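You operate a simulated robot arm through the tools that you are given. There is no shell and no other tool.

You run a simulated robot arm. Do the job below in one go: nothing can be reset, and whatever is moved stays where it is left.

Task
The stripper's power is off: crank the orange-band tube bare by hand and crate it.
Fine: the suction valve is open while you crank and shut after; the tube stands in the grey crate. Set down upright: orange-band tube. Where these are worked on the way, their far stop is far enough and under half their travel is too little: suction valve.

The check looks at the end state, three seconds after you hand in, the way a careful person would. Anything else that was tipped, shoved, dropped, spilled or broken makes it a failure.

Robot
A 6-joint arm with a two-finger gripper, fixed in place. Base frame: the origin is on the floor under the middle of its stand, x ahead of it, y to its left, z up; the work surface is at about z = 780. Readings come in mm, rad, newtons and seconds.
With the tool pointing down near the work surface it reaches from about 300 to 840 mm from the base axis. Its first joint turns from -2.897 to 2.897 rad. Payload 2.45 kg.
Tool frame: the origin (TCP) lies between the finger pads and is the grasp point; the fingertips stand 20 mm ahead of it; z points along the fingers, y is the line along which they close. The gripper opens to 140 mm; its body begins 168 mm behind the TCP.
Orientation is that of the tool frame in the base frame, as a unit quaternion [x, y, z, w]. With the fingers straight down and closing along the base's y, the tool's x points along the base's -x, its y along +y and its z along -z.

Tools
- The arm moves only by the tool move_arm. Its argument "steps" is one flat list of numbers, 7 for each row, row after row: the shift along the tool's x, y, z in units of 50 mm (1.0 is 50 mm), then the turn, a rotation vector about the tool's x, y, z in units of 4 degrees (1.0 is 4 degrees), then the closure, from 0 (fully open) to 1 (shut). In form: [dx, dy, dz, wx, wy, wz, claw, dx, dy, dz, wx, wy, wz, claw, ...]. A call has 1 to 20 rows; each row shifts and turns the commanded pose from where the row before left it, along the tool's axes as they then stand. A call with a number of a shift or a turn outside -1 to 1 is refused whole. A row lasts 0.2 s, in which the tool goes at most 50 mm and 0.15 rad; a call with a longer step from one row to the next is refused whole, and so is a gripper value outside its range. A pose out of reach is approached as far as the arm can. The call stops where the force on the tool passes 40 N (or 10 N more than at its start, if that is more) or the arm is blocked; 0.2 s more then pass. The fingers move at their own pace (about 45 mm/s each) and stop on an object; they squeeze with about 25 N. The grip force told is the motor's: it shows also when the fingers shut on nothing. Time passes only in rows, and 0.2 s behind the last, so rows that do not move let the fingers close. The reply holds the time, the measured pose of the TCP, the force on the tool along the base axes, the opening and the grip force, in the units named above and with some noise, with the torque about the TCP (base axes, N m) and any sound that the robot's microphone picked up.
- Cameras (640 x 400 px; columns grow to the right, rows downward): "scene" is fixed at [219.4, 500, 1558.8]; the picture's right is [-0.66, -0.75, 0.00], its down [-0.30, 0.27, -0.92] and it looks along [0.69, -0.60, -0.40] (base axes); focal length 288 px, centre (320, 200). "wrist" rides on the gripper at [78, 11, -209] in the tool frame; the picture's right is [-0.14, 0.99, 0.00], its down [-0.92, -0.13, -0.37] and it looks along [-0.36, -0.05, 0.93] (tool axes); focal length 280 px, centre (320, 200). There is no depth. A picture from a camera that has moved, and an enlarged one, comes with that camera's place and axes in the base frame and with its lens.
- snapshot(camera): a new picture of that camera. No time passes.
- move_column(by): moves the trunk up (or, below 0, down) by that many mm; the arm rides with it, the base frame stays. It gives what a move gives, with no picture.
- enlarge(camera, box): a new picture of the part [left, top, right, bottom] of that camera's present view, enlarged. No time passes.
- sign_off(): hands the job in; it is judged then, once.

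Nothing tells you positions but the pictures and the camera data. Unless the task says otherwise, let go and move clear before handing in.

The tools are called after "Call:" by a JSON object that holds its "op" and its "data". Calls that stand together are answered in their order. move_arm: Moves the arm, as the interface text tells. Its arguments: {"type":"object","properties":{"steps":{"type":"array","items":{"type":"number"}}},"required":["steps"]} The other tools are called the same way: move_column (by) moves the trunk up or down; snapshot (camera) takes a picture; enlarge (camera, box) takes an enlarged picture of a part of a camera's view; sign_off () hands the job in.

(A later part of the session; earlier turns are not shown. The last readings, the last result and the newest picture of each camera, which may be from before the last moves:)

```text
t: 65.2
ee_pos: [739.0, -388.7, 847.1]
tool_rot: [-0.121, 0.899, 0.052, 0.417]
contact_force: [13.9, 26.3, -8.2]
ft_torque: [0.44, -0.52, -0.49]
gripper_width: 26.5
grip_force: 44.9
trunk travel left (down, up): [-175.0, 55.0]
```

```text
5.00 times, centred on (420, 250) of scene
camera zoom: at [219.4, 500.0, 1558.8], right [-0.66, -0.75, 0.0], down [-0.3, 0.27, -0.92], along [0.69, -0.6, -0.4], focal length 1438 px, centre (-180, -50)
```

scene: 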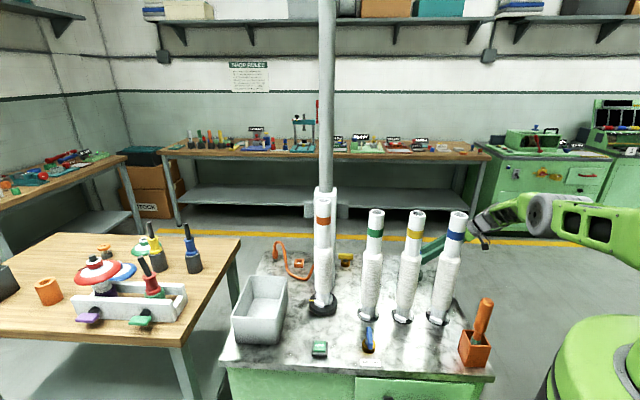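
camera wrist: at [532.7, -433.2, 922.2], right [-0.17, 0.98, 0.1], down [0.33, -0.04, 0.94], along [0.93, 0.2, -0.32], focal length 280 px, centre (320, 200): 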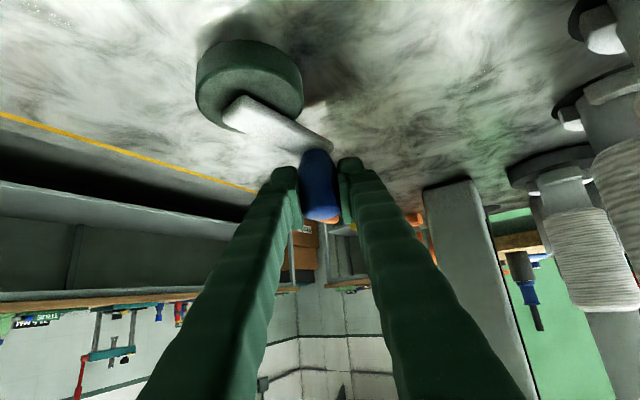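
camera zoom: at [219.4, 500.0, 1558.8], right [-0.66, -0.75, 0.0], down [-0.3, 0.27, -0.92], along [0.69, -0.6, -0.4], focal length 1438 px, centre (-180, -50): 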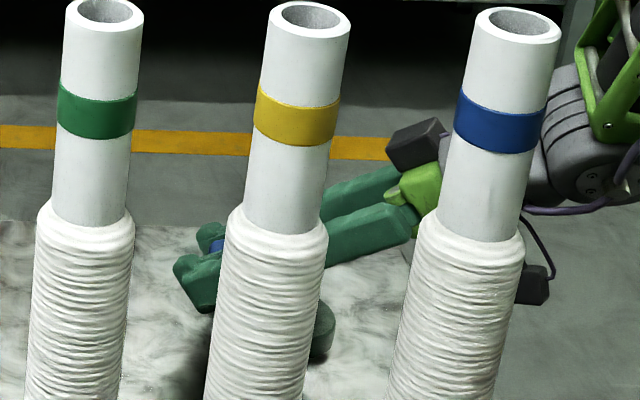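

The knob is really at about θ=50°, and my pads sit about 10 mm past it. I'll reseat on the knob and carry on.

Call:
{"op": "move_arm", "data": {"steps": [0, 0, 0, 0, 0, 0, 0.7, 0, 0, 0, 0, 0, 0, 0.7, 0.0571, 0.136, -0.0671, 0, 0, 0, 0.7, 0, 0, 0, 0, 0, 0, 0.7]}}

Call:
{"op": "enlarge", "data": {"camera": "wrist", "box": [190, 30, 390, 240]}}

Call:
{"op": "enlarge", "data": {"camera": "scene", "box": [370, 210, 470, 290]}}

```text
t: 66.2
ee_pos: [730.9, -390.4, 847.0]
tool_rot: [-0.118, 0.9, 0.049, 0.417]
contact_force: [0.3, -0.3, 0.1]
ft_torque: [0.01, -0.04, 0.0]
gripper_width: 42.4
grip_force: 0.0
trunk travel left (down, up): [-175.0, 55.0]
```

```text
1.90 times, centred on (290, 135) of wrist
camera zoom: at [524.0, -432.0, 923.4], right [-0.16, 0.98, 0.1], down [0.33, -0.04, 0.94], along [0.93, 0.19, -0.32], focal length 534 px, centre (377, 324)
```

zoom: 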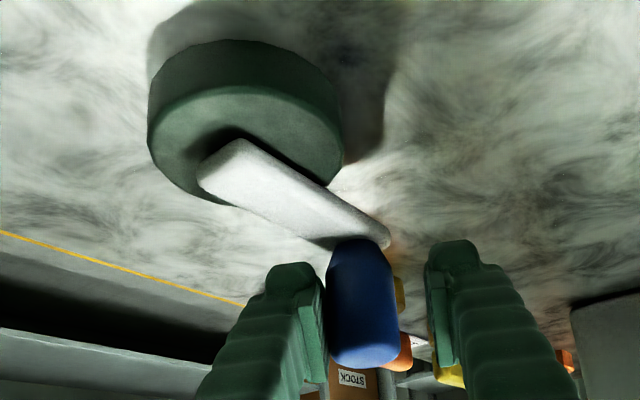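

```text
5.00 times, centred on (420, 250) of scene
camera zoom: at [219.4, 500.0, 1558.8], right [-0.66, -0.75, 0.0], down [-0.3, 0.27, -0.92], along [0.69, -0.6, -0.4], focal length 1438 px, centre (-180, -50)
```

zoom: 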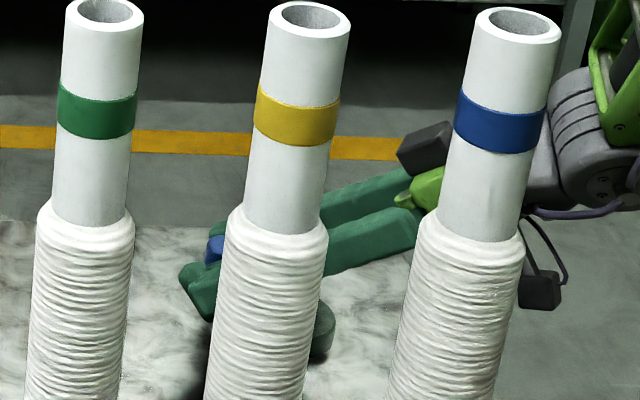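

Call:
{"op": "move_arm", "data": {"steps": [-0.039, -0.136, 0.0458, 0, 0, 0, 0.7, 0, 0, 0, 0, 0, 0, 1, 0, 0, 0, 0, 0, 0, 1, 0, 0, 0, 0, 0, 0, 1, -0.0665, -0.2381, 0.0782, 0, 0, 0, 1, -0.033, -0.2542, 0.0387, 0, 0, 0, 1, 0.0021, -0.2592, -0.0024, 0, 0, 0, 1, 0.037, -0.2529, -0.0435, 0, 0, 0, 1]}}

Call:
{"op": "enlarge", "data": {"camera": "wrist", "box": [220, 30, 420, 240]}}

```text
t: 68.0
ee_pos: [751.6, -445.4, 846.7]
tool_rot: [-0.116, 0.9, 0.048, 0.418]
contact_force: [-3.5, 5.8, 1.1]
ft_torque: [0.02, 0.14, -0.3]
gripper_width: 28.4
grip_force: 45.6
trunk travel left (down, up): [-175.0, 55.0]
```

```text
1.90 times, centred on (320, 135) of wrist
camera zoom: at [545.1, -487.3, 923.2], right [-0.16, 0.98, 0.09], down [0.33, -0.03, 0.94], along [0.93, 0.19, -0.32], focal length 534 px, centre (320, 324)
```

zoom: 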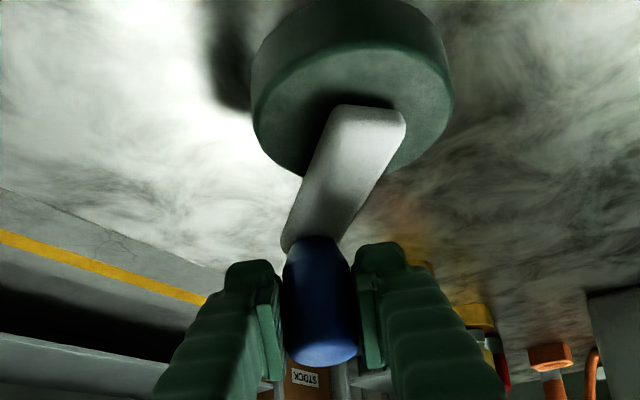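

Forces are small now and the circle fits. Continuing around the far side.

Call:
{"op": "move_arm", "data": {"steps": [0.0703, -0.2355, -0.0826, 0, 0, 0, 1, 0.1005, -0.2078, -0.1181, 0, 0, 0, 1, 0.1264, -0.1711, -0.1485, 0, 0, 0, 1, 0.1467, -0.1269, -0.1724, 0, 0, 0, 1]}}

Call:
{"op": "enlarge", "data": {"camera": "wrist", "box": [220, 30, 420, 240]}}

```text
t: 69.0
ee_pos: [726.9, -486.5, 847.3]
tool_rot: [-0.118, 0.9, 0.049, 0.417]
contact_force: [-1.0, 10.1, 0.7]
ft_torque: [0.63, -0.99, -0.25]
gripper_width: 28.1
grip_force: 44.1
trunk travel left (down, up): [-175.0, 55.0]
```

```text
1.90 times, centred on (320, 135) of wrist
camera zoom: at [521.6, -528.8, 923.3], right [-0.17, 0.98, 0.1], down [0.33, -0.03, 0.94], along [0.93, 0.19, -0.32], focal length 534 px, centre (320, 324)
```

zoom: 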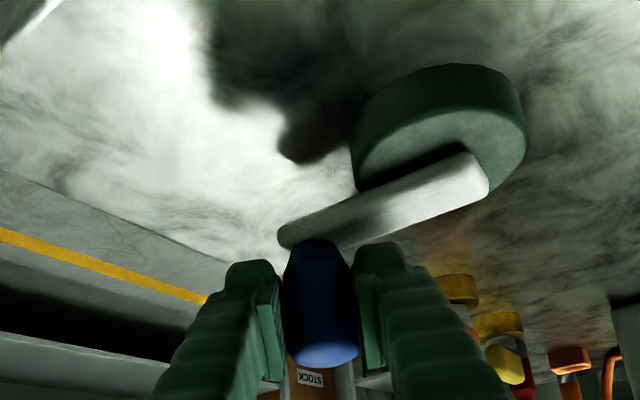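

Call:
{"op": "move_arm", "data": {"steps": [0.1606, -0.0771, -0.1888, 0, 0, 0, 1, 0.1675, -0.024, -0.1968, 0, 0, 0, 1, 0.1671, 0.0302, -0.1964, 0, 0, 0, 1, 0.1593, 0.0831, -0.1873, 0, 0, 0, 1]}}

Call:
{"op": "enlarge", "data": {"camera": "wrist", "box": [220, 30, 420, 240]}}

```text
t: 70.0
ee_pos: [679.9, -503.7, 848.4]
tool_rot: [-0.116, 0.9, 0.047, 0.417]
contact_force: [9.2, -13.2, -7.6]
ft_torque: [0.01, 0.39, -0.68]
gripper_width: 27.9
grip_force: 45.3
trunk travel left (down, up): [-175.0, 55.0]
```

```text
1.90 times, centred on (320, 135) of wrist
camera zoom: at [473.5, -545.1, 923.7], right [-0.16, 0.98, 0.09], down [0.33, -0.03, 0.94], along [0.93, 0.18, -0.32], focal length 534 px, centre (320, 324)
```

zoom: 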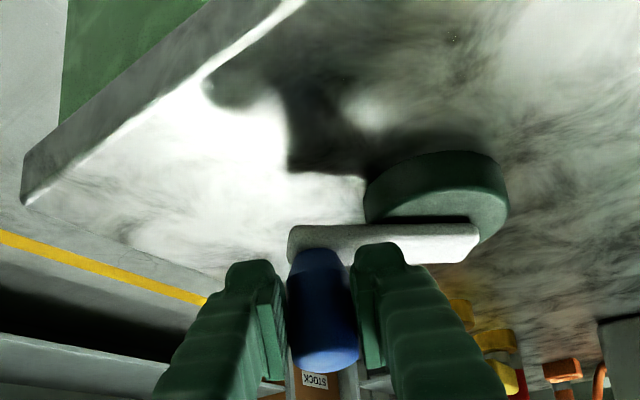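

Call:
{"op": "enlarge", "data": {"camera": "scene", "box": [280, 170, 380, 330]}}

Call:
{"op": "enlarge", "data": {"camera": "scene", "box": [390, 200, 510, 300]}}

```text
2.50 times, centred on (330, 250) of scene
camera zoom: at [219.4, 500.0, 1558.8], right [-0.66, -0.75, 0.0], down [-0.3, 0.27, -0.92], along [0.69, -0.6, -0.4], focal length 719 px, centre (295, 75)
```

zoom: 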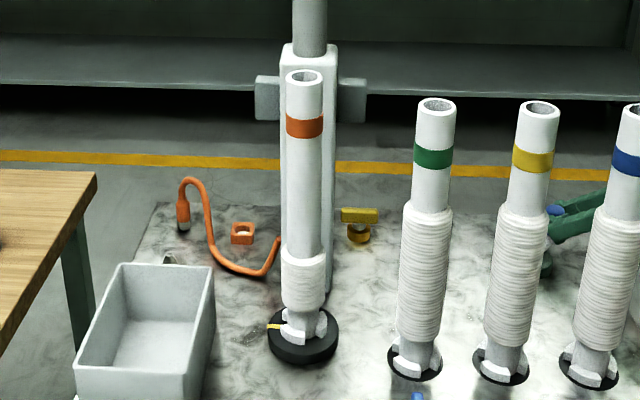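

```text
4.00 times, centred on (450, 250) of scene
camera zoom: at [219.4, 500.0, 1558.8], right [-0.66, -0.75, 0.0], down [-0.3, 0.27, -0.92], along [0.69, -0.6, -0.4], focal length 1151 px, centre (-200, 0)
```

zoom: 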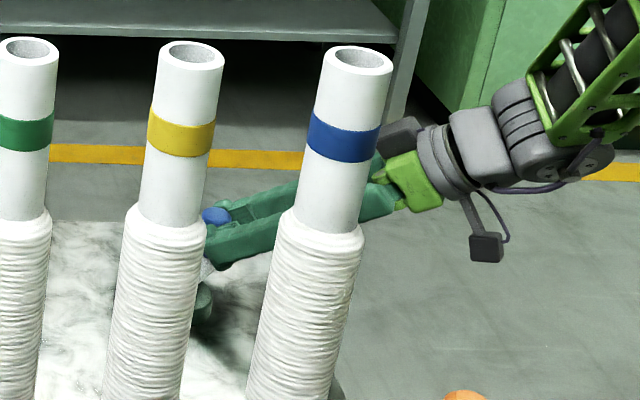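

More than half the wrap is gone. The knob slid to the fingertips while I pulled back, so I'll reseat about 12 mm forward and keep going.

Call:
{"op": "move_arm", "data": {"steps": [0, 0, 0, 0, 0, 0, 0.7, 0, 0, 0, 0, 0, 0, 0.7, -0.1505, -0.08, 0.177, 0, 0, 0, 0.7, 0, 0, 0, 0, 0, 0, 1, 0, 0, 0, 0, 0, 0, 1, 0, 0, 0, 0, 0, 0, 1, 0.1587, 0.0857, -0.1866, 0, 0, 0, 1, 0.1437, 0.1347, -0.1689, 0, 0, 0, 1, 0.1224, 0.1778, -0.1439, 0, 0, 0, 1]}}

Call:
{"op": "enlarge", "data": {"camera": "wrist", "box": [220, 30, 420, 240]}}

Call:
{"op": "enlarge", "data": {"camera": "scene", "box": [390, 200, 510, 300]}}

```text
t: 72.0
ee_pos: [652.6, -494.6, 848.1]
tool_rot: [-0.116, 0.9, 0.047, 0.418]
contact_force: [-9.4, -27.4, 0.1]
ft_torque: [-0.01, -0.04, -0.45]
gripper_width: 28.2
grip_force: 44.9
trunk travel left (down, up): [-175.0, 55.0]
```

```text
1.90 times, centred on (320, 135) of wrist
camera zoom: at [447.4, -535.7, 923.4], right [-0.16, 0.98, 0.09], down [0.33, -0.03, 0.94], along [0.93, 0.18, -0.32], focal length 534 px, centre (320, 324)
```

zoom: 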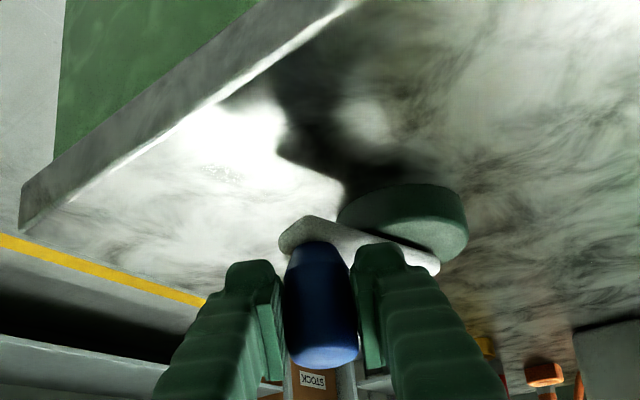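

```text
4.00 times, centred on (450, 250) of scene
camera zoom: at [219.4, 500.0, 1558.8], right [-0.66, -0.75, 0.0], down [-0.3, 0.27, -0.92], along [0.69, -0.6, -0.4], focal length 1151 px, centre (-200, 0)
```

zoom: 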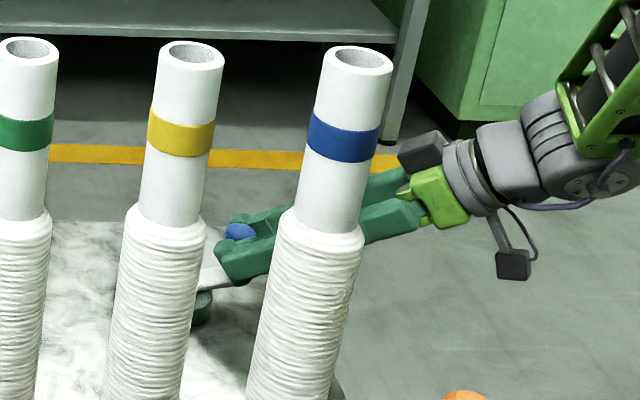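

Call:
{"op": "move_arm", "data": {"steps": [0.1687, 0.15, -0.1983, 0, 0, 0, 1, 0.074, 0.234, -0.087, 0, 0, 0, 1, 0.0402, 0.252, -0.0473, 0, 0, 0, 1, 0.0052, 0.258, -0.0061, 0, 0, 0, 1, -0.0285, 0.256, 0.0336, 0, 0, 0, 1, -0.0636, 0.24, 0.0748, 0, 0, 0, 1, -0.0934, 0.216, 0.1098, 0, 0, 0, 1]}}

Call:
{"op": "enlarge", "data": {"camera": "wrist", "box": [220, 30, 420, 240]}}

Call:
{"op": "enlarge", "data": {"camera": "scene", "box": [390, 200, 510, 300]}}

```text
t: 73.6
ee_pos: [627.2, -413.0, 846.9]
tool_rot: [-0.118, 0.899, 0.049, 0.418]
contact_force: [0.1, -7.9, 1.3]
ft_torque: [-0.03, 0.15, -0.5]
gripper_width: 28.1
grip_force: 45.2
trunk travel left (down, up): [-175.0, 55.0]
```

```text
1.90 times, centred on (320, 135) of wrist
camera zoom: at [420.9, -455.7, 922.8], right [-0.17, 0.98, 0.1], down [0.33, -0.03, 0.94], along [0.93, 0.19, -0.32], focal length 534 px, centre (320, 324)
```

zoom: 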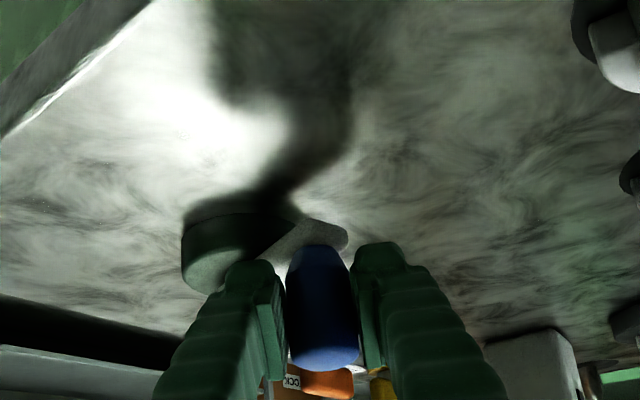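

```text
4.00 times, centred on (450, 250) of scene
camera zoom: at [219.4, 500.0, 1558.8], right [-0.66, -0.75, 0.0], down [-0.3, 0.27, -0.92], along [0.69, -0.6, -0.4], focal length 1151 px, centre (-200, 0)
```

zoom: 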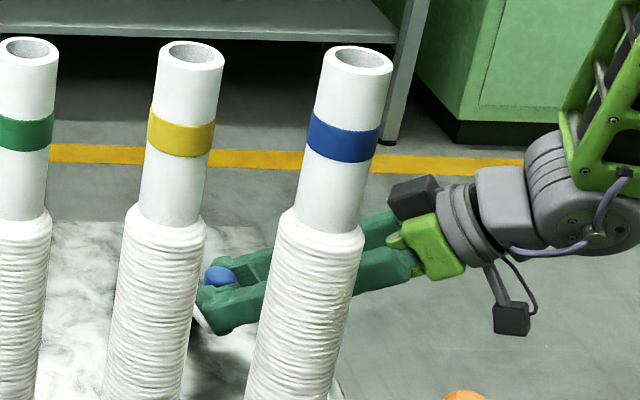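

Call:
{"op": "move_arm", "data": {"steps": [-0.1207, 0.18, 0.1419, 0, 0, 0, 1, -0.1427, 0.136, 0.1678, 0, 0, 0, 1, -0.1583, 0.09, 0.1861, 0, 0, 0, 1, -0.1661, 0.036, 0.1953, 0, 0, 0, 1]}}

Call:
{"op": "enlarge", "data": {"camera": "wrist", "box": [220, 30, 420, 240]}}

Call:
{"op": "enlarge", "data": {"camera": "scene", "box": [390, 200, 510, 300]}}

```text
t: 74.6
ee_pos: [663.8, -382.4, 847.5]
tool_rot: [-0.117, 0.9, 0.049, 0.417]
contact_force: [-6.6, -10.7, 1.4]
ft_torque: [-0.22, 0.29, -0.63]
gripper_width: 27.9
grip_force: 44.9
trunk travel left (down, up): [-175.0, 55.0]
```

```text
1.90 times, centred on (320, 135) of wrist
camera zoom: at [457.8, -424.7, 923.0], right [-0.16, 0.98, 0.1], down [0.33, -0.04, 0.94], along [0.93, 0.19, -0.32], focal length 534 px, centre (320, 324)
```

zoom: 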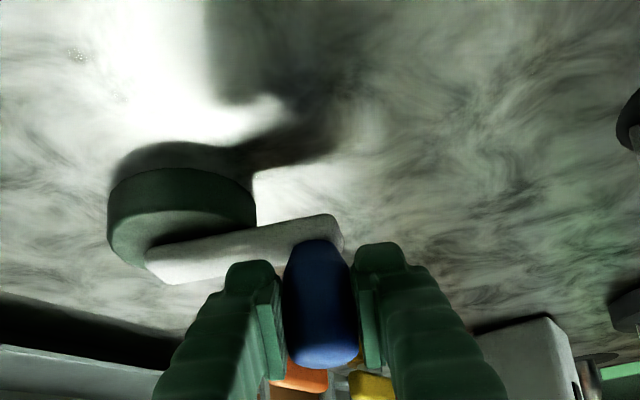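

```text
4.00 times, centred on (450, 250) of scene
camera zoom: at [219.4, 500.0, 1558.8], right [-0.66, -0.75, 0.0], down [-0.3, 0.27, -0.92], along [0.69, -0.6, -0.4], focal length 1151 px, centre (-200, 0)
```

zoom: 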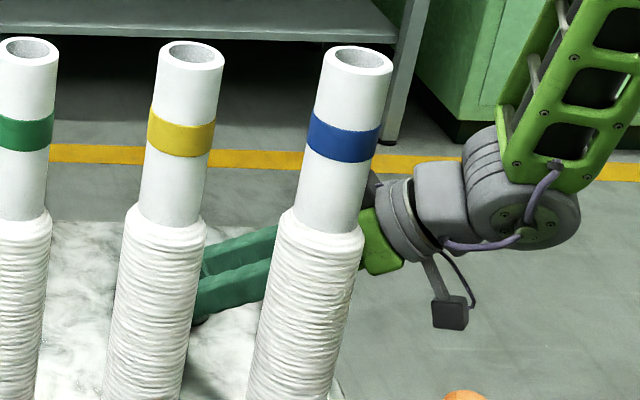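

Call:
{"op": "move_arm", "data": {"steps": [-0.1687, -0.018, 0.1983, 0, 0, 0, 1, -0.1609, -0.072, 0.1892, 0, 0, 0, 1, -0.1492, -0.122, 0.1754, 0, 0, 0, 1]}}

Call:
{"op": "enlarge", "data": {"camera": "wrist", "box": [220, 30, 420, 240]}}

Call:
{"op": "enlarge", "data": {"camera": "scene", "box": [280, 170, 380, 330]}}

```text
t: 75.4
ee_pos: [704.4, -377.5, 845.8]
tool_rot: [-0.121, 0.899, 0.052, 0.418]
contact_force: [4.3, 12.6, 0.6]
ft_torque: [0.28, 0.15, 0.09]
gripper_width: 28.3
grip_force: 45.2
trunk travel left (down, up): [-175.0, 55.0]
```

```text
1.90 times, centred on (320, 135) of wrist
camera zoom: at [498.2, -421.2, 922.7], right [-0.17, 0.98, 0.1], down [0.33, -0.04, 0.94], along [0.93, 0.19, -0.32], focal length 534 px, centre (320, 324)
```

zoom: 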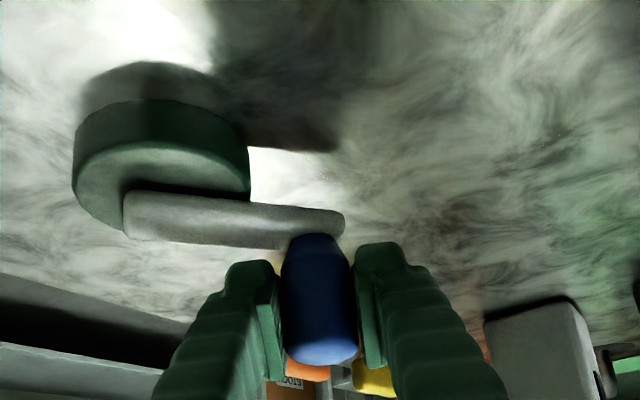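

```text
2.50 times, centred on (330, 250) of scene
camera zoom: at [219.4, 500.0, 1558.8], right [-0.66, -0.75, 0.0], down [-0.3, 0.27, -0.92], along [0.69, -0.6, -0.4], focal length 719 px, centre (295, 75)
```

zoom: 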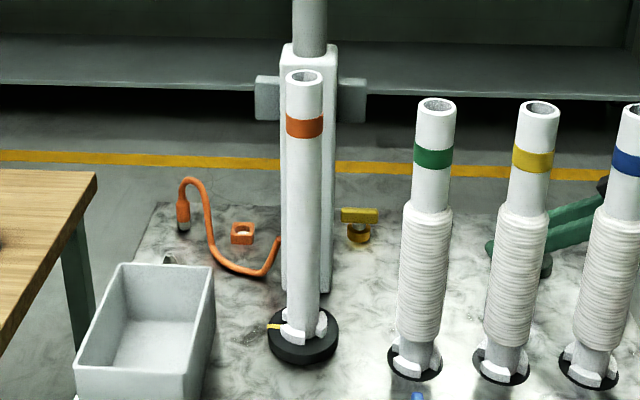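

Call:
{"op": "enlarge", "data": {"camera": "scene", "box": [290, 240, 360, 320]}}

Call:
{"op": "snapshot", "data": {"camera": "wrist"}}

```text
5.00 times, centred on (325, 280) of scene
camera zoom: at [219.4, 500.0, 1558.8], right [-0.66, -0.75, 0.0], down [-0.3, 0.27, -0.92], along [0.69, -0.6, -0.4], focal length 1438 px, centre (295, -200)
```

zoom: 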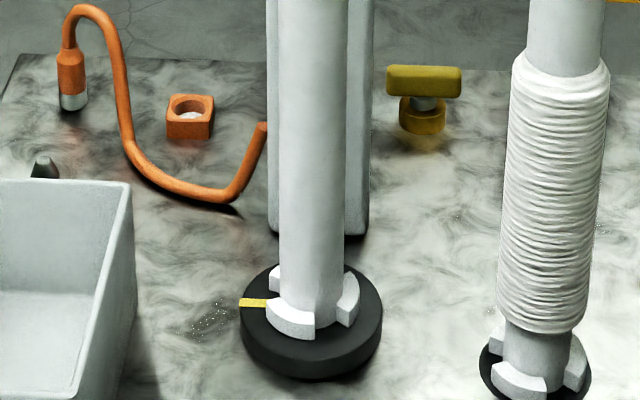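

```text
taken
camera wrist: at [498.2, -421.2, 922.7], right [-0.17, 0.98, 0.1], down [0.33, -0.04, 0.94], along [0.93, 0.19, -0.32], focal length 280 px, centre (320, 200)
```

wrist: 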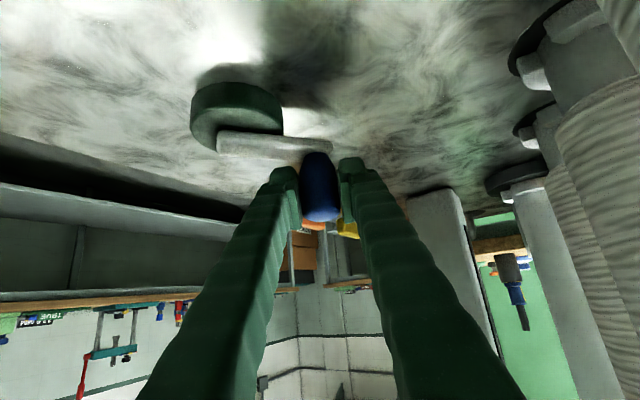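

The orange tube now looks bare. I'll add a little more crank to be sure nothing is left at the bottom, then check again.

Call:
{"op": "move_arm", "data": {"steps": [-0.1285, -0.166, 0.151, 0, 0, 0, 1, -0.1038, -0.204, 0.122, 0, 0, 0, 1, -0.074, -0.234, 0.087, 0, 0, 0, 1, -0.0402, -0.252, 0.0473, 0, 0, 0, 1, -0.0052, -0.258, 0.0061, 0, 0, 0, 1]}}

Call:
{"op": "snapshot", "data": {"camera": "wrist"}}

Call:
{"op": "enlarge", "data": {"camera": "scene", "box": [290, 240, 360, 320]}}

```text
t: 75.9
ee_pos: [723.1, -381.5, 847.7]
tool_rot: [-0.124, 0.897, 0.057, 0.42]
contact_force: [4.2, 10.3, 1.3]
ft_torque: [0.51, -0.88, 0.0]
gripper_width: 27.5
grip_force: 44.8
trunk travel left (down, up): [-175.0, 55.0]
stopped in row 2: the force on the tool passed its limit at 56 N (the readings are from after the stop); the commanded pose is now the measured one
```

```text
taken
camera wrist: at [517.0, -427.8, 921.3], right [-0.18, 0.98, 0.1], down [0.33, -0.04, 0.94], along [0.93, 0.21, -0.32], focal length 280 px, centre (320, 200)
```

wrist: 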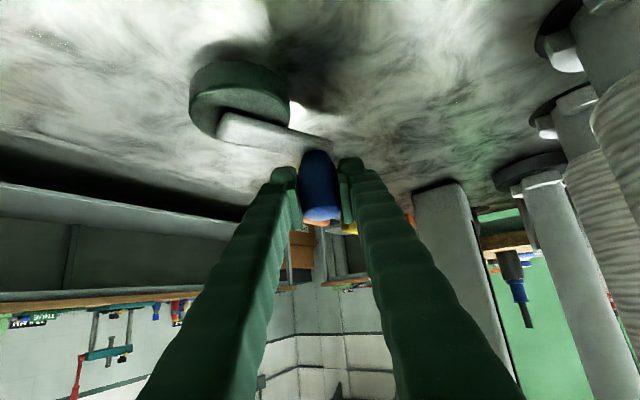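

```text
5.00 times, centred on (325, 280) of scene
camera zoom: at [219.4, 500.0, 1558.8], right [-0.66, -0.75, 0.0], down [-0.3, 0.27, -0.92], along [0.69, -0.6, -0.4], focal length 1438 px, centre (295, -200)
```

zoom: 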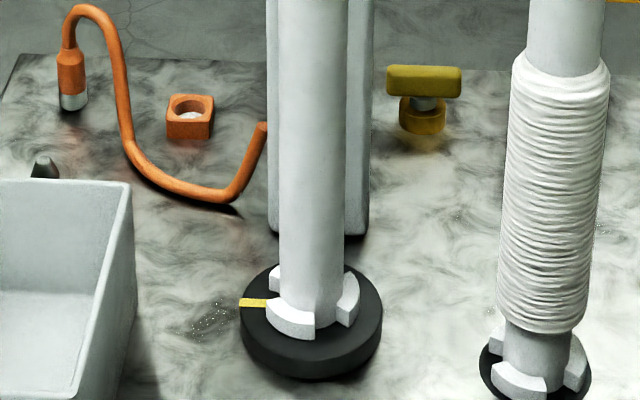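

The tube is bare and the crank is near two full turns. I'll release the knob and back away along the tool axis before lifting.

Call:
{"op": "move_arm", "data": {"steps": [0, 0, 0, 0, 0, 0, 0.5, 0, 0, 0, 0, 0, 0, 0.5, 0, 0, 0, 0, 0, 0, 0.5, 0, 0, -0.6, 0, 0, 0, 0.5, 0, 0, -0.8, 0, 0, 0, 0.5, 0, 0, -0.8, 0, 0, 0, 0.5]}}

Call:
{"op": "snapshot", "data": {"camera": "wrist"}}

Call:
{"op": "snapshot", "data": {"camera": "scene"}}

```text
t: 77.3
ee_pos: [641.0, -404.1, 917.9]
tool_rot: [-0.122, 0.898, 0.055, 0.419]
contact_force: [-0.3, 0.5, -0.1]
ft_torque: [0.0, 0.06, 0.04]
gripper_width: 70.0
grip_force: 0.1
trunk travel left (down, up): [-175.0, 55.0]
```

```text
taken
camera wrist: at [434.6, -450.2, 992.0], right [-0.18, 0.98, 0.1], down [0.33, -0.04, 0.94], along [0.93, 0.2, -0.32], focal length 280 px, centre (320, 200)
```

wrist: 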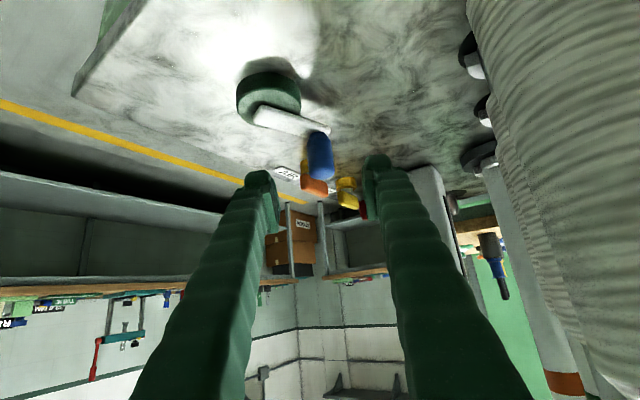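

```text
taken
```

scene: 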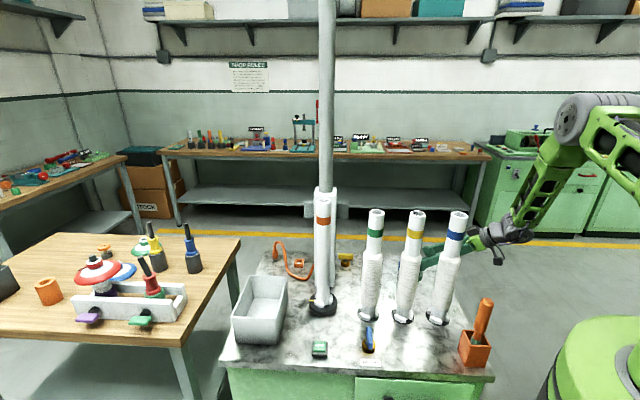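

Call:
{"op": "move_arm", "data": {"steps": [-0.681, 0, -0.58, 0, 0, 0, 0.5, -0.681, 0, -0.58, 0, 0, 0, 0.5, -0.681, 0, -0.58, 0, 0, 0, 0.5, -0.681, 0, -0.58, 0, 0, 0, 0.5, -0.681, 0, -0.58, 0, 0, 0, 0.5, -0.681, 0, -0.58, 0, 0, 0, 0.5, -0.681, 0, -0.58, 0, 0, 0, 0.5, -0.681, 0, -0.58, 0, 0, 0, 0.5, -0.681, 0, -0.58, 0, 0, 0, 0.5]}}

Call:
{"op": "move_arm", "data": {"steps": [0, 0, 0, 0, 0.965, 0, 0.5, 0, 0, 0, 0, 0.965, 0, 0.5, 0, 0, 0, 0, 0.965, 0, 0.5, 0, 0, 0, 0, 0.965, 0, 0.5, 0, 0, 0, 0, 0.965, 0, 0.5, 0, 0, 0, 0, 0.965, 0, 0.5, 0, 0, 0, 0, 0.965, 0, 0.5, 0, 0, 0, 0, 0.965, 0, 0.5, 0, 0, 0, 0, 0.965, 0, 0.5, 0, 0, 0, 0, 0.965, 0, 0.5, 0, 0, 0, 0, 0.965, 0, 0.5, 0, 0, 0, 0, 0.965, 0, 0.5, 0, 0, 0, 0, 0.965, 0, 0.5]}}

```text
t: 79.3
ee_pos: [638.2, -406.2, 1319.6]
tool_rot: [-0.122, 0.898, 0.054, 0.418]
contact_force: [-0.2, 0.1, -0.8]
ft_torque: [-0.01, -0.01, -0.03]
gripper_width: 70.0
grip_force: 0.1
trunk travel left (down, up): [-175.0, 55.0]
```

```text
t: 82.1
ee_pos: [637.8, -404.3, 1319.6]
tool_rot: [-0.134, 0.991, -0.002, -0.003]
contact_force: [-0.5, 0.8, -0.5]
ft_torque: [0.0, 0.08, 0.02]
gripper_width: 70.0
grip_force: 0.1
trunk travel left (down, up): [-175.0, 55.0]
```

Call:
{"op": "move_arm", "data": {"steps": [-0.1417, 0.9265, 0, 0, 0, 0, 0.6, -0.1417, 0.9265, 0, 0, 0, 0, 0.6, -0.1417, 0.9265, 0, 0, 0, 0, 0.6, -0.1417, 0.9265, 0, 0, 0, 0, 0.6, -0.1417, 0.9265, 0, 0, 0, 0, 0.6, -0.1417, 0.9265, 0, 0, 0, 0, 0.6, -0.1417, 0.9265, 0, 0, 0, 0, 0.6, -0.1417, 0.9265, 0, 0, 0, 0, 0.6]}}

Call:
{"op": "move_arm", "data": {"steps": [0, 0, 0, 0, 0, 0.99, 0.6, 0, 0, 0, 0, 0, 0.99, 0.6, 0, 0, 0, 0, 0, 0.99, 0.6, 0, 0, 0, 0, 0, 0.99, 0.6, 0, 0, 0, 0, 0, 0.99, 0.6, 0, 0, 0, 0, 0, 0.99, 0.6, 0, 0, 0, 0, 0, 0.99, 0.6, 0, 0, 0, 0, 0, 0.99, 0.6, 0, 0, 0, 0, 0, 0.99, 0.6, 0, 0, 0, 0, 0, 0.99, 0.6, 0, 0, 0, 0, 0, 0.99, 0.6, 0, 0, 0, 0, 0, 0.99, 0.6, 0, 0, 0, 0, 0, 0.99, 0.6, 0, 0, 0, 0, 0, 0.99, 0.6, 0, 0, 0, 0, 0, 0.99, 0.6]}}

Call:
{"op": "snapshot", "data": {"camera": "wrist"}}

```text
t: 83.9
ee_pos: [595.4, -32.4, 1317.8]
tool_rot: [-0.135, 0.991, -0.003, -0.002]
contact_force: [-0.4, 0.7, 0.1]
ft_torque: [-0.01, 0.03, -0.01]
gripper_width: 55.8
grip_force: 0.0
trunk travel left (down, up): [-175.0, 55.0]
```

```text
t: 87.1
ee_pos: [594.3, -31.9, 1317.7]
tool_rot: [0.375, 0.927, -0.003, 0.0]
contact_force: [0.0, -0.1, -0.3]
ft_torque: [-0.01, -0.03, -0.02]
gripper_width: 55.8
grip_force: 0.0
trunk travel left (down, up): [-175.0, 55.0]
```

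```text
taken
camera wrist: at [546.0, 30.3, 1527.8], right [0.79, 0.62, 0.0], down [0.57, -0.73, 0.37], along [0.23, -0.29, -0.93], focal length 280 px, centre (320, 200)
```

wrist: 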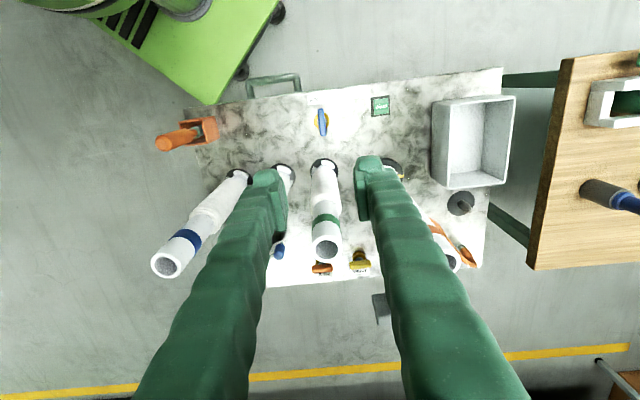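

Call:
{"op": "move_arm", "data": {"steps": [0, 0, 0.9, 0, 0, 0, 0.6, 0, 0, 0.9, 0, 0, 0, 0.6, 0, 0, 0.9, 0, 0, 0, 0.6, 0, 0, 0.9, 0, 0, 0, 0.6, 0, 0, 0.9, 0, 0, 0, 0.6, 0, 0, 0.9, 0, 0, 0, 0.6, 0, 0, 0.9, 0, 0, 0, 0.6, 0, 0, 0.9, 0, 0, 0, 0.6, 0, 0, 0.9, 0, 0, 0, 0.6, 0, 0, 0.5, 0, 0, 0, 0.6]}}

Call:
{"op": "snapshot", "data": {"camera": "wrist"}}

```text
t: 89.3
ee_pos: [593.9, -34.1, 887.9]
tool_rot: [0.375, 0.927, -0.002, 0.001]
contact_force: [0.1, -0.9, 0.0]
ft_torque: [0.02, 0.01, 0.0]
gripper_width: 56.1
grip_force: 0.0
trunk travel left (down, up): [-175.0, 55.0]
```

```text
taken
camera wrist: at [544.7, 29.1, 1096.7], right [0.79, 0.62, 0.0], down [0.57, -0.73, 0.37], along [0.23, -0.29, -0.93], focal length 280 px, centre (320, 200)
```

wrist: 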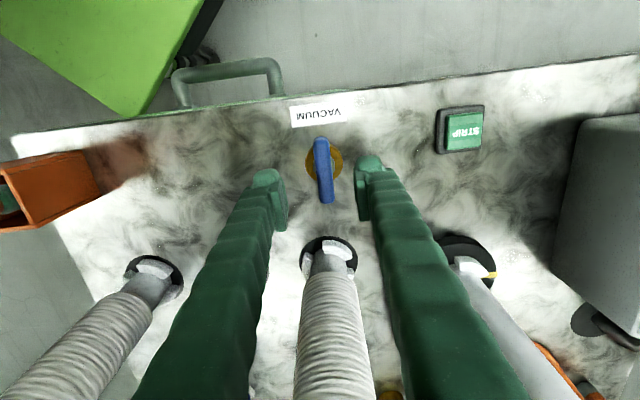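

Call:
{"op": "move_arm", "data": {"steps": [0, 0.04, 0.5, 0, 0, 0, 0.6, 0, 0, 0.4, 0, 0, 0, 0.6, 0, 0, 0.2, 0, 0, 0, 0.6, 0, 0, 0, 0, 0, 0, 1, 0, 0, 0, 0, 0, 0, 1, 0, 0, 0, 0, 0, 0, 1, 0, 0, 0, 0, 0, 0, 1]}}

Call:
{"op": "enlarge", "data": {"camera": "wrist", "box": [260, 130, 380, 250]}}

```text
t: 90.9
ee_pos: [596.3, -30.9, 833.9]
tool_rot: [0.375, 0.927, -0.002, 0.001]
contact_force: [9.2, 17.4, -3.7]
ft_torque: [0.13, -0.14, -0.46]
gripper_width: 15.1
grip_force: 36.4
trunk travel left (down, up): [-175.0, 55.0]
```

```text
3.33 times, centred on (320, 190) of wrist
camera zoom: at [548.3, 31.3, 1042.3], right [0.79, 0.62, 0.0], down [0.57, -0.73, 0.37], along [0.23, -0.3, -0.93], focal length 935 px, centre (320, 233)
```

zoom: 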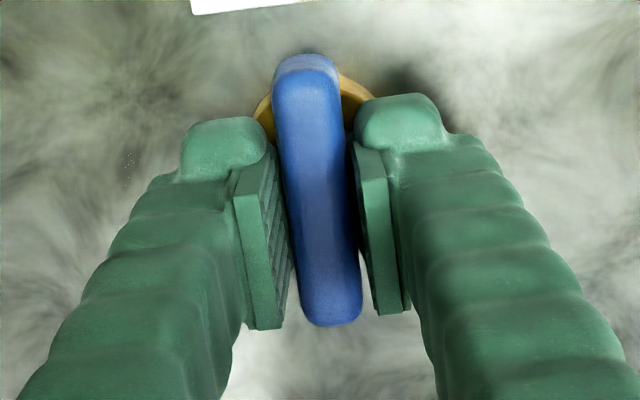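

Call:
{"op": "move_arm", "data": {"steps": [0, 0.06, 0, 0, 0, 1, 1, 0, 0, 0, 0, 0, 1, 1, 0, 0, 0, 0, 0, 1, 1, 0, 0, 0, 0, 0, 1, 1, 0, 0, 0, 0, 0, 1, 1, 0, 0, 0, 0, 0, 1, 1]}}

```text
t: 92.3
ee_pos: [596.2, -32.1, 832.6]
tool_rot: [0.56, 0.829, -0.004, 0.001]
contact_force: [-2.2, -8.9, -4.9]
ft_torque: [-0.17, 0.0, 0.03]
gripper_width: 14.9
grip_force: 40.9
trunk travel left (down, up): [-175.0, 55.0]
```

Call:
{"op": "move_arm", "data": {"steps": [0, 0, 0, 0, 0, 1, 1, 0, 0, 0, 0, 0, 1, 1, 0, 0, 0, 0, 0, 1, 1, 0, 0, 0, 0, 0, 1, 1, 0, 0, 0, 0, 0, 1, 1, 0, 0, 0, 0, 0, 1, 1, 0, 0, 0, 0, 0, 1, 1, 0, 0, 0, 0, 0, 1, 1]}}

Call:
{"op": "snapshot", "data": {"camera": "wrist"}}

Call:
{"op": "snapshot", "data": {"camera": "scene"}}

```text
t: 94.1
ee_pos: [594.7, -32.8, 832.0]
tool_rot: [0.767, 0.642, -0.002, 0.0]
contact_force: [-20.5, -18.7, -0.5]
ft_torque: [-0.27, 0.2, 0.04]
gripper_width: 14.7
grip_force: 41.8
trunk travel left (down, up): [-175.0, 55.0]
```

```text
taken
camera wrist: at [620.1, 43.2, 1042.4], right [0.95, -0.31, 0.0], down [-0.29, -0.88, 0.37], along [-0.12, -0.35, -0.93], focal length 280 px, centre (320, 200)
```

wrist: 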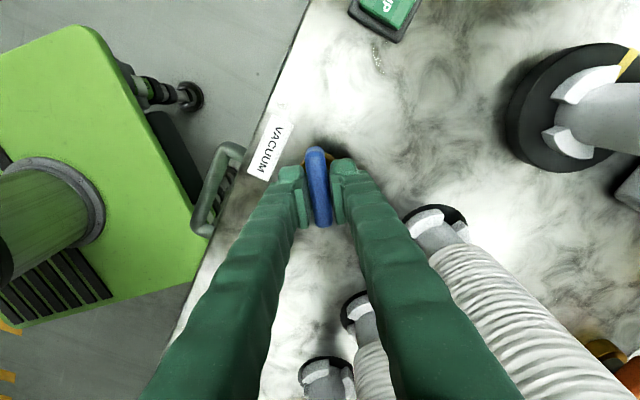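

```text
taken
```

scene: 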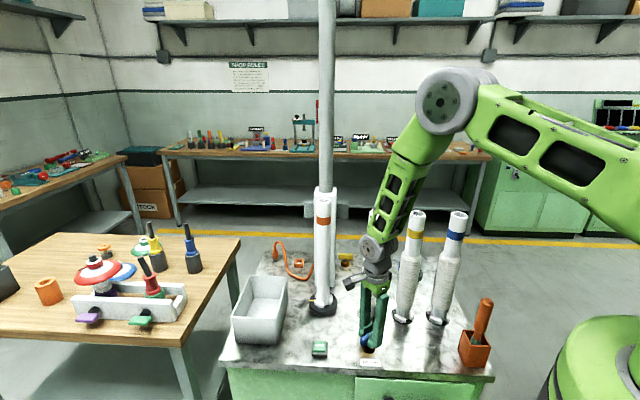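

Call:
{"op": "move_arm", "data": {"steps": [-0.07, -0.049, 0, 0, 0, 1, 1, 0, 0, 0, 0, 0, 1, 1, 0, 0, 0, 0, 0, 1, 1, 0, 0, 0, 0, 0, 1, 1, 0, 0, 0, 0, 0, 1, 1, 0, 0, 0, 0, 0, 1, 1, 0, 0, 0, 0, 0, 1, 1]}}

```text
t: 95.9
ee_pos: [594.1, -31.5, 834.5]
tool_rot: [0.899, 0.439, -0.002, 0.002]
contact_force: [-1.4, 14.4, 4.4]
ft_torque: [0.8, -0.17, 0.03]
gripper_width: 14.9
grip_force: 41.1
trunk travel left (down, up): [-175.0, 55.0]
stopped in row 7: the force on the tool passed its limit at 40 N (the readings are from after the stop); the commanded pose is now the measured one
```

Call:
{"op": "move_arm", "data": {"steps": [0.039, -0.031, 0, 0, 0, 0.6, 1, 0, 0, 0, 0, 0, 0.6, 1]}}

Call:
{"op": "enlarge", "data": {"camera": "wrist", "box": [260, 130, 380, 250]}}

```text
t: 96.5
ee_pos: [593.8, -31.0, 834.6]
tool_rot: [0.917, 0.4, -0.003, 0.001]
contact_force: [-5.1, -9.4, 6.4]
ft_torque: [-0.55, 0.47, -0.05]
gripper_width: 15.1
grip_force: 41.0
trunk travel left (down, up): [-175.0, 55.0]
```

```text
3.33 times, centred on (320, 190) of wrist
camera zoom: at [655.1, 18.7, 1042.4], right [0.63, -0.77, 0.0], down [-0.72, -0.59, 0.37], along [-0.29, -0.24, -0.93], focal length 935 px, centre (320, 233)
```

zoom: 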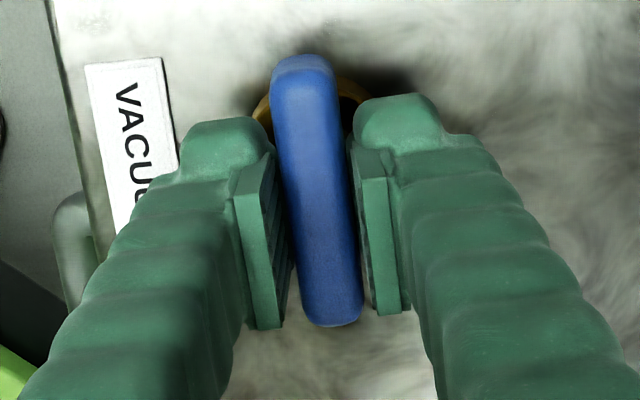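

Call:
{"op": "move_arm", "data": {"steps": [0, -0.02, 0, 0, 0, 0.6, 1, 0, 0, 0, 0, 0, 0.6, 1]}}

```text
t: 97.1
ee_pos: [593.3, -31.3, 833.7]
tool_rot: [0.932, 0.361, -0.001, 0.002]
contact_force: [-2.5, -20.3, 5.2]
ft_torque: [-0.38, 0.2, 1.06]
gripper_width: 15.7
grip_force: 41.6
trunk travel left (down, up): [-175.0, 55.0]
```

The closing torque rose to 1.06 N·m, so the valve is back on its shut stop. I'll relax, release and lift.

Call:
{"op": "move_arm", "data": {"steps": [0, 0, 0, 0, 0, -0.5, 1, 0, 0, 0, 0, 0, 0, 0.6, 0, 0, 0, 0, 0, 0, 0.6, 0, 0, 0, 0, 0, 0, 0.6, 0, 0, -0.6, 0, 0, 0, 0.6, 0, 0, -0.9, 0, 0, 0, 0.6, 0, 0, -0.9, 0, 0, 0, 0.6, 0, 0, -0.9, 0, 0, 0, 0.6, 0, 0, -0.9, 0, 0, 0, 0.6, 0, 0, -0.9, 0, 0, 0, 0.6, 0, 0, -0.9, 0, 0, 0, 0.6, 0, 0, -0.9, 0, 0, 0, 0.6, 0, 0, -0.9, 0, 0, 0, 0.6, 0, 0, -0.9, 0, 0, 0, 0.6]}}

Call:
{"op": "snapshot", "data": {"camera": "wrist"}}

Call:
{"op": "snapshot", "data": {"camera": "scene"}}

```text
t: 100.1
ee_pos: [591.7, -27.4, 1268.0]
tool_rot: [0.926, 0.378, -0.002, 0.002]
contact_force: [-0.5, 0.6, 0.1]
ft_torque: [-0.05, -0.04, -0.01]
gripper_width: 55.7
grip_force: 0.1
trunk travel left (down, up): [-175.0, 55.0]
```

```text
taken
camera wrist: at [655.7, 19.9, 1477.4], right [0.59, -0.8, 0.0], down [-0.75, -0.55, 0.37], along [-0.3, -0.22, -0.93], focal length 280 px, centre (320, 200)
```

wrist: 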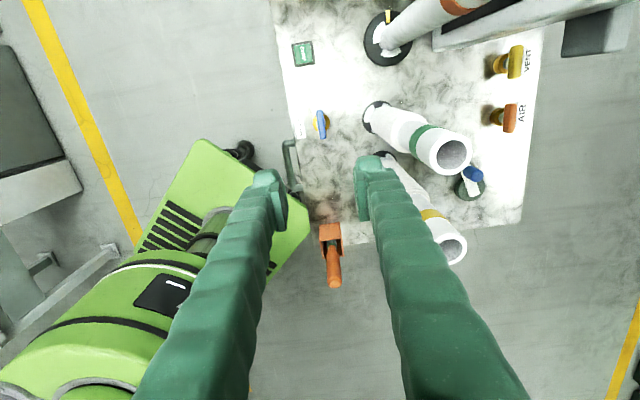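

```text
taken
```

scene: 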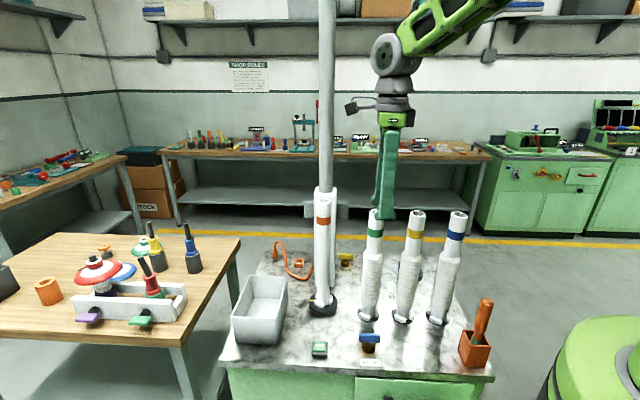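

The VACUUM handle is back parallel to the bench edge, so it is shut. Next is the bare tube. I'll yaw to -45° (square to the mast) and tilt 30° so the gripper body stays clear of the mast.

Call:
{"op": "move_arm", "data": {"steps": [0, 0, 0, 0, 0, -1, 0.4, 0, 0, 0, 0, 0, -1, 0.4, 0, 0, 0, 0, 0, -1, 0.4, 0, 0, 0, 0, 0, -1, 0.4, 0, 0, 0, 0, 0, -1, 0.4, 0, 0, 0, 0, 0, -1, 0.4, 0, 0, 0, 0, 0, -1, 0.4, 0, 0, 0, 0, 0, -1, 0.4, 0, 0, 0, 0, 0, -1, 0.4, 0, 0, 0, 0, 0, -1, 0.4, 0, 0, 0, 0, 0, -1, 0.4, 0, 0, 0, 0, 0, -1, 0.4, 0, 0, 0, 0, 0, -1, 0.4, 0, 0, 0, 0, 0, -1, 0.4, 0, 0, 0, 0, 0, -1, 0.4, 0, 0, 0, 0, 0, -1, 0.4, 0, 0, 0, 0, 0, -1, 0.4, 0, 0, 0, 0, 0, -1, 0.4, 0, 0, 0, 0, 0, -1, 0.4, 0, 0, 0, 0, 0, -1, 0.4]}}

Call:
{"op": "move_arm", "data": {"steps": [0, 0, 0, 0, 0, -0.9, 0.4, 0, 0, 0, 0, 0, -0.9, 0.4, 0, 0, 0, 0, 0, -0.85, 0.4, 0, 0, 0, 0, -0.94, 0, 0.4, 0, 0, 0, 0, -0.94, 0, 0.4, 0, 0, 0, 0, -0.94, 0, 0.4, 0, 0, 0, 0, -0.94, 0, 0.4, 0, 0, 0, 0, -0.94, 0, 0.4, 0, 0, 0, 0, -0.94, 0, 0.4, 0, 0, 0, 0, -0.94, 0, 0.4, 0, 0, 0, 0, -0.94, 0, 0.4]}}

Call:
{"op": "snapshot", "data": {"camera": "wrist"}}

Call:
{"op": "snapshot", "data": {"camera": "scene"}}

```text
t: 104.3
ee_pos: [594.4, -27.2, 1268.4]
tool_rot: [0.466, 0.885, -0.002, 0.001]
contact_force: [0.0, 0.5, -0.4]
ft_torque: [-0.04, 0.03, 0.02]
gripper_width: 84.1
grip_force: 0.1
trunk travel left (down, up): [-175.0, 55.0]
```

```text
t: 106.7
ee_pos: [594.0, -28.6, 1268.9]
tool_rot: [0.37, 0.892, -0.102, 0.24]
contact_force: [-0.6, 0.2, 1.4]
ft_torque: [-0.03, -0.02, 0.02]
gripper_width: 84.1
grip_force: 0.1
trunk travel left (down, up): [-175.0, 55.0]
```

```text
taken
camera wrist: at [480.0, 101.7, 1409.4], right [0.79, 0.62, 0.07], down [0.34, -0.52, 0.78], along [0.52, -0.59, -0.62], focal length 280 px, centre (320, 200)
```

wrist: 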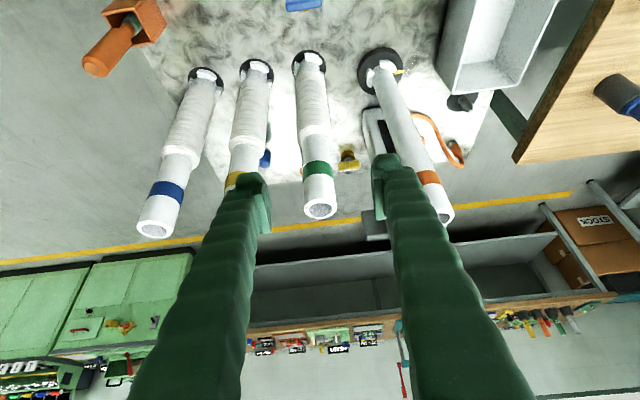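

```text
taken
```

scene: 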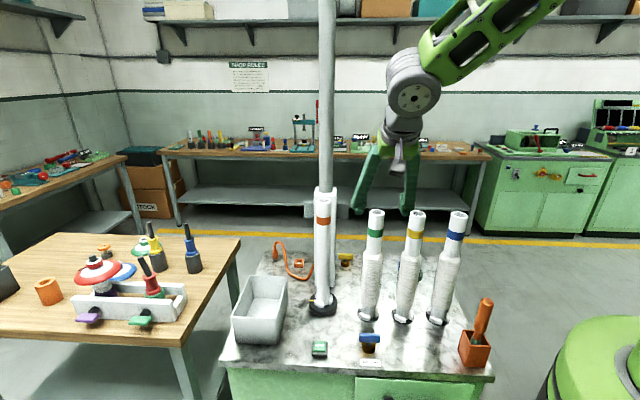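

Call:
{"op": "enlarge", "data": {"camera": "wrist", "box": [340, 30, 500, 130]}}

Call:
{"op": "enlarge", "data": {"camera": "wrist", "box": [360, 130, 520, 230]}}

Call:
{"op": "enlarge", "data": {"camera": "wrist", "box": [400, 0, 560, 100]}}

```text
4.00 times, centred on (420, 80) of wrist
camera zoom: at [480.0, 101.7, 1409.4], right [0.79, 0.62, 0.07], down [0.34, -0.52, 0.78], along [0.52, -0.59, -0.62], focal length 1122 px, centre (-80, 680)
```

zoom: 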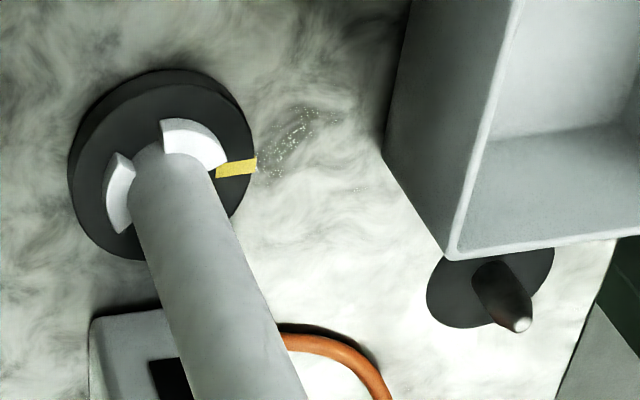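

```text
4.00 times, centred on (440, 180) of wrist
camera zoom: at [480.0, 101.7, 1409.4], right [0.79, 0.62, 0.07], down [0.34, -0.52, 0.78], along [0.52, -0.59, -0.62], focal length 1122 px, centre (-160, 280)
```

zoom: 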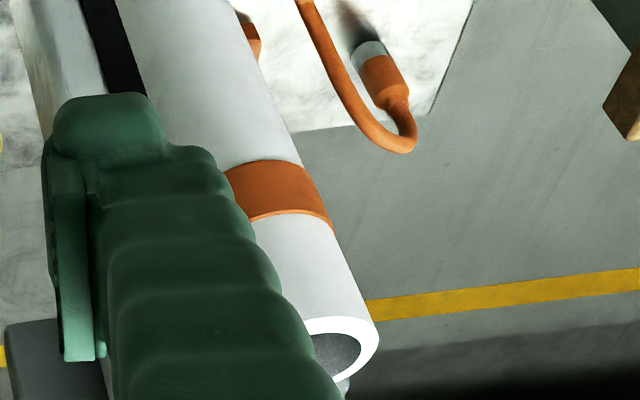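

```text
4.00 times, centred on (480, 50) of wrist
camera zoom: at [480.0, 101.7, 1409.4], right [0.79, 0.62, 0.07], down [0.34, -0.52, 0.78], along [0.52, -0.59, -0.62], focal length 1122 px, centre (-320, 800)
```

zoom: 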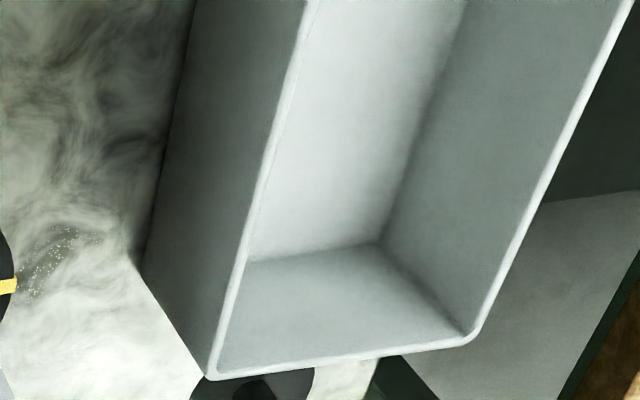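

Call:
{"op": "move_arm", "data": {"steps": [-0.222, 0.742, 0.125, 0, 0, 0, 0.4, -0.222, 0.742, 0.125, 0, 0, 0, 0.4, -0.222, 0.742, 0.125, 0, 0, 0, 0.4, -0.222, 0.742, 0.125, 0, 0, 0, 0.4]}}

Call:
{"op": "snapshot", "data": {"camera": "wrist"}}

Call:
{"op": "snapshot", "data": {"camera": "scene"}}

```text
t: 107.7
ee_pos: [737.5, 42.4, 1268.5]
tool_rot: [0.369, 0.892, -0.102, 0.24]
contact_force: [0.6, 0.1, -0.7]
ft_torque: [-0.02, 0.02, -0.05]
gripper_width: 83.8
grip_force: 0.1
trunk travel left (down, up): [-175.0, 55.0]
```

```text
taken
camera wrist: at [623.5, 173.1, 1410.2], right [0.79, 0.62, 0.06], down [0.34, -0.52, 0.78], along [0.51, -0.59, -0.62], focal length 280 px, centre (320, 200)
```

wrist: 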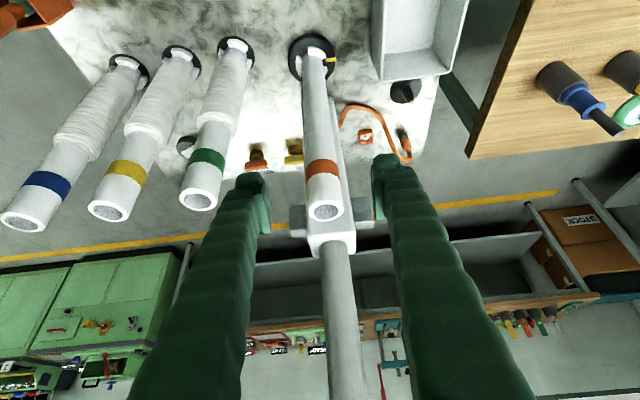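

```text
taken
```

scene: 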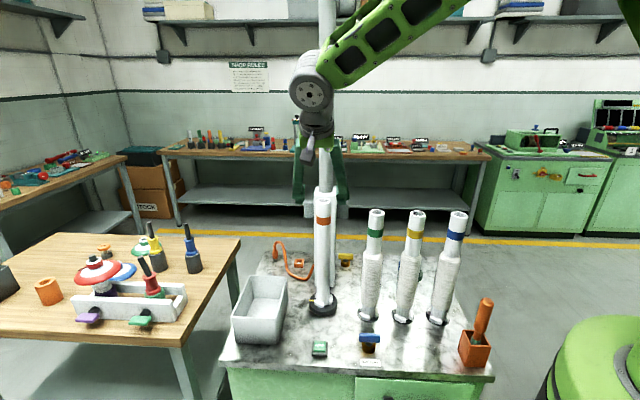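

Call:
{"op": "enlarge", "data": {"camera": "wrist", "box": [250, 20, 410, 120]}}

Call:
{"op": "enlarge", "data": {"camera": "wrist", "box": [250, 140, 410, 240]}}

```text
4.00 times, centred on (330, 70) of wrist
camera zoom: at [623.5, 173.1, 1410.2], right [0.79, 0.62, 0.06], down [0.34, -0.52, 0.78], along [0.51, -0.59, -0.62], focal length 1122 px, centre (280, 720)
```

zoom: 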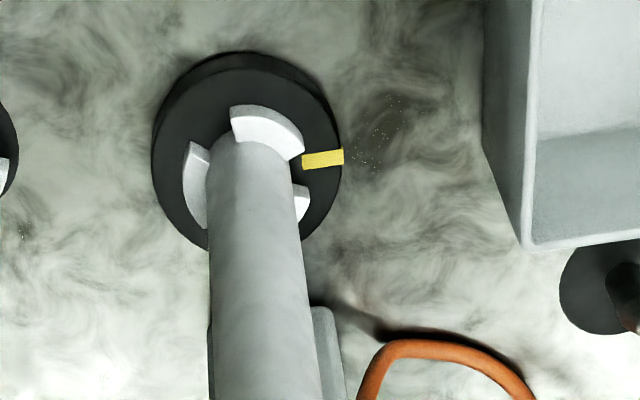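

```text
4.00 times, centred on (330, 190) of wrist
camera zoom: at [623.5, 173.1, 1410.2], right [0.79, 0.62, 0.06], down [0.34, -0.52, 0.78], along [0.51, -0.59, -0.62], focal length 1122 px, centre (280, 240)
```

zoom: 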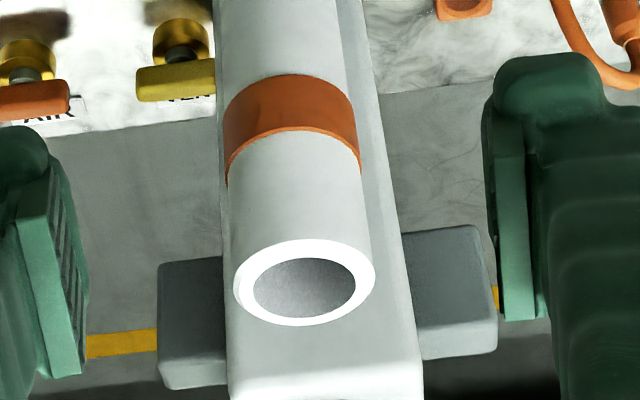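

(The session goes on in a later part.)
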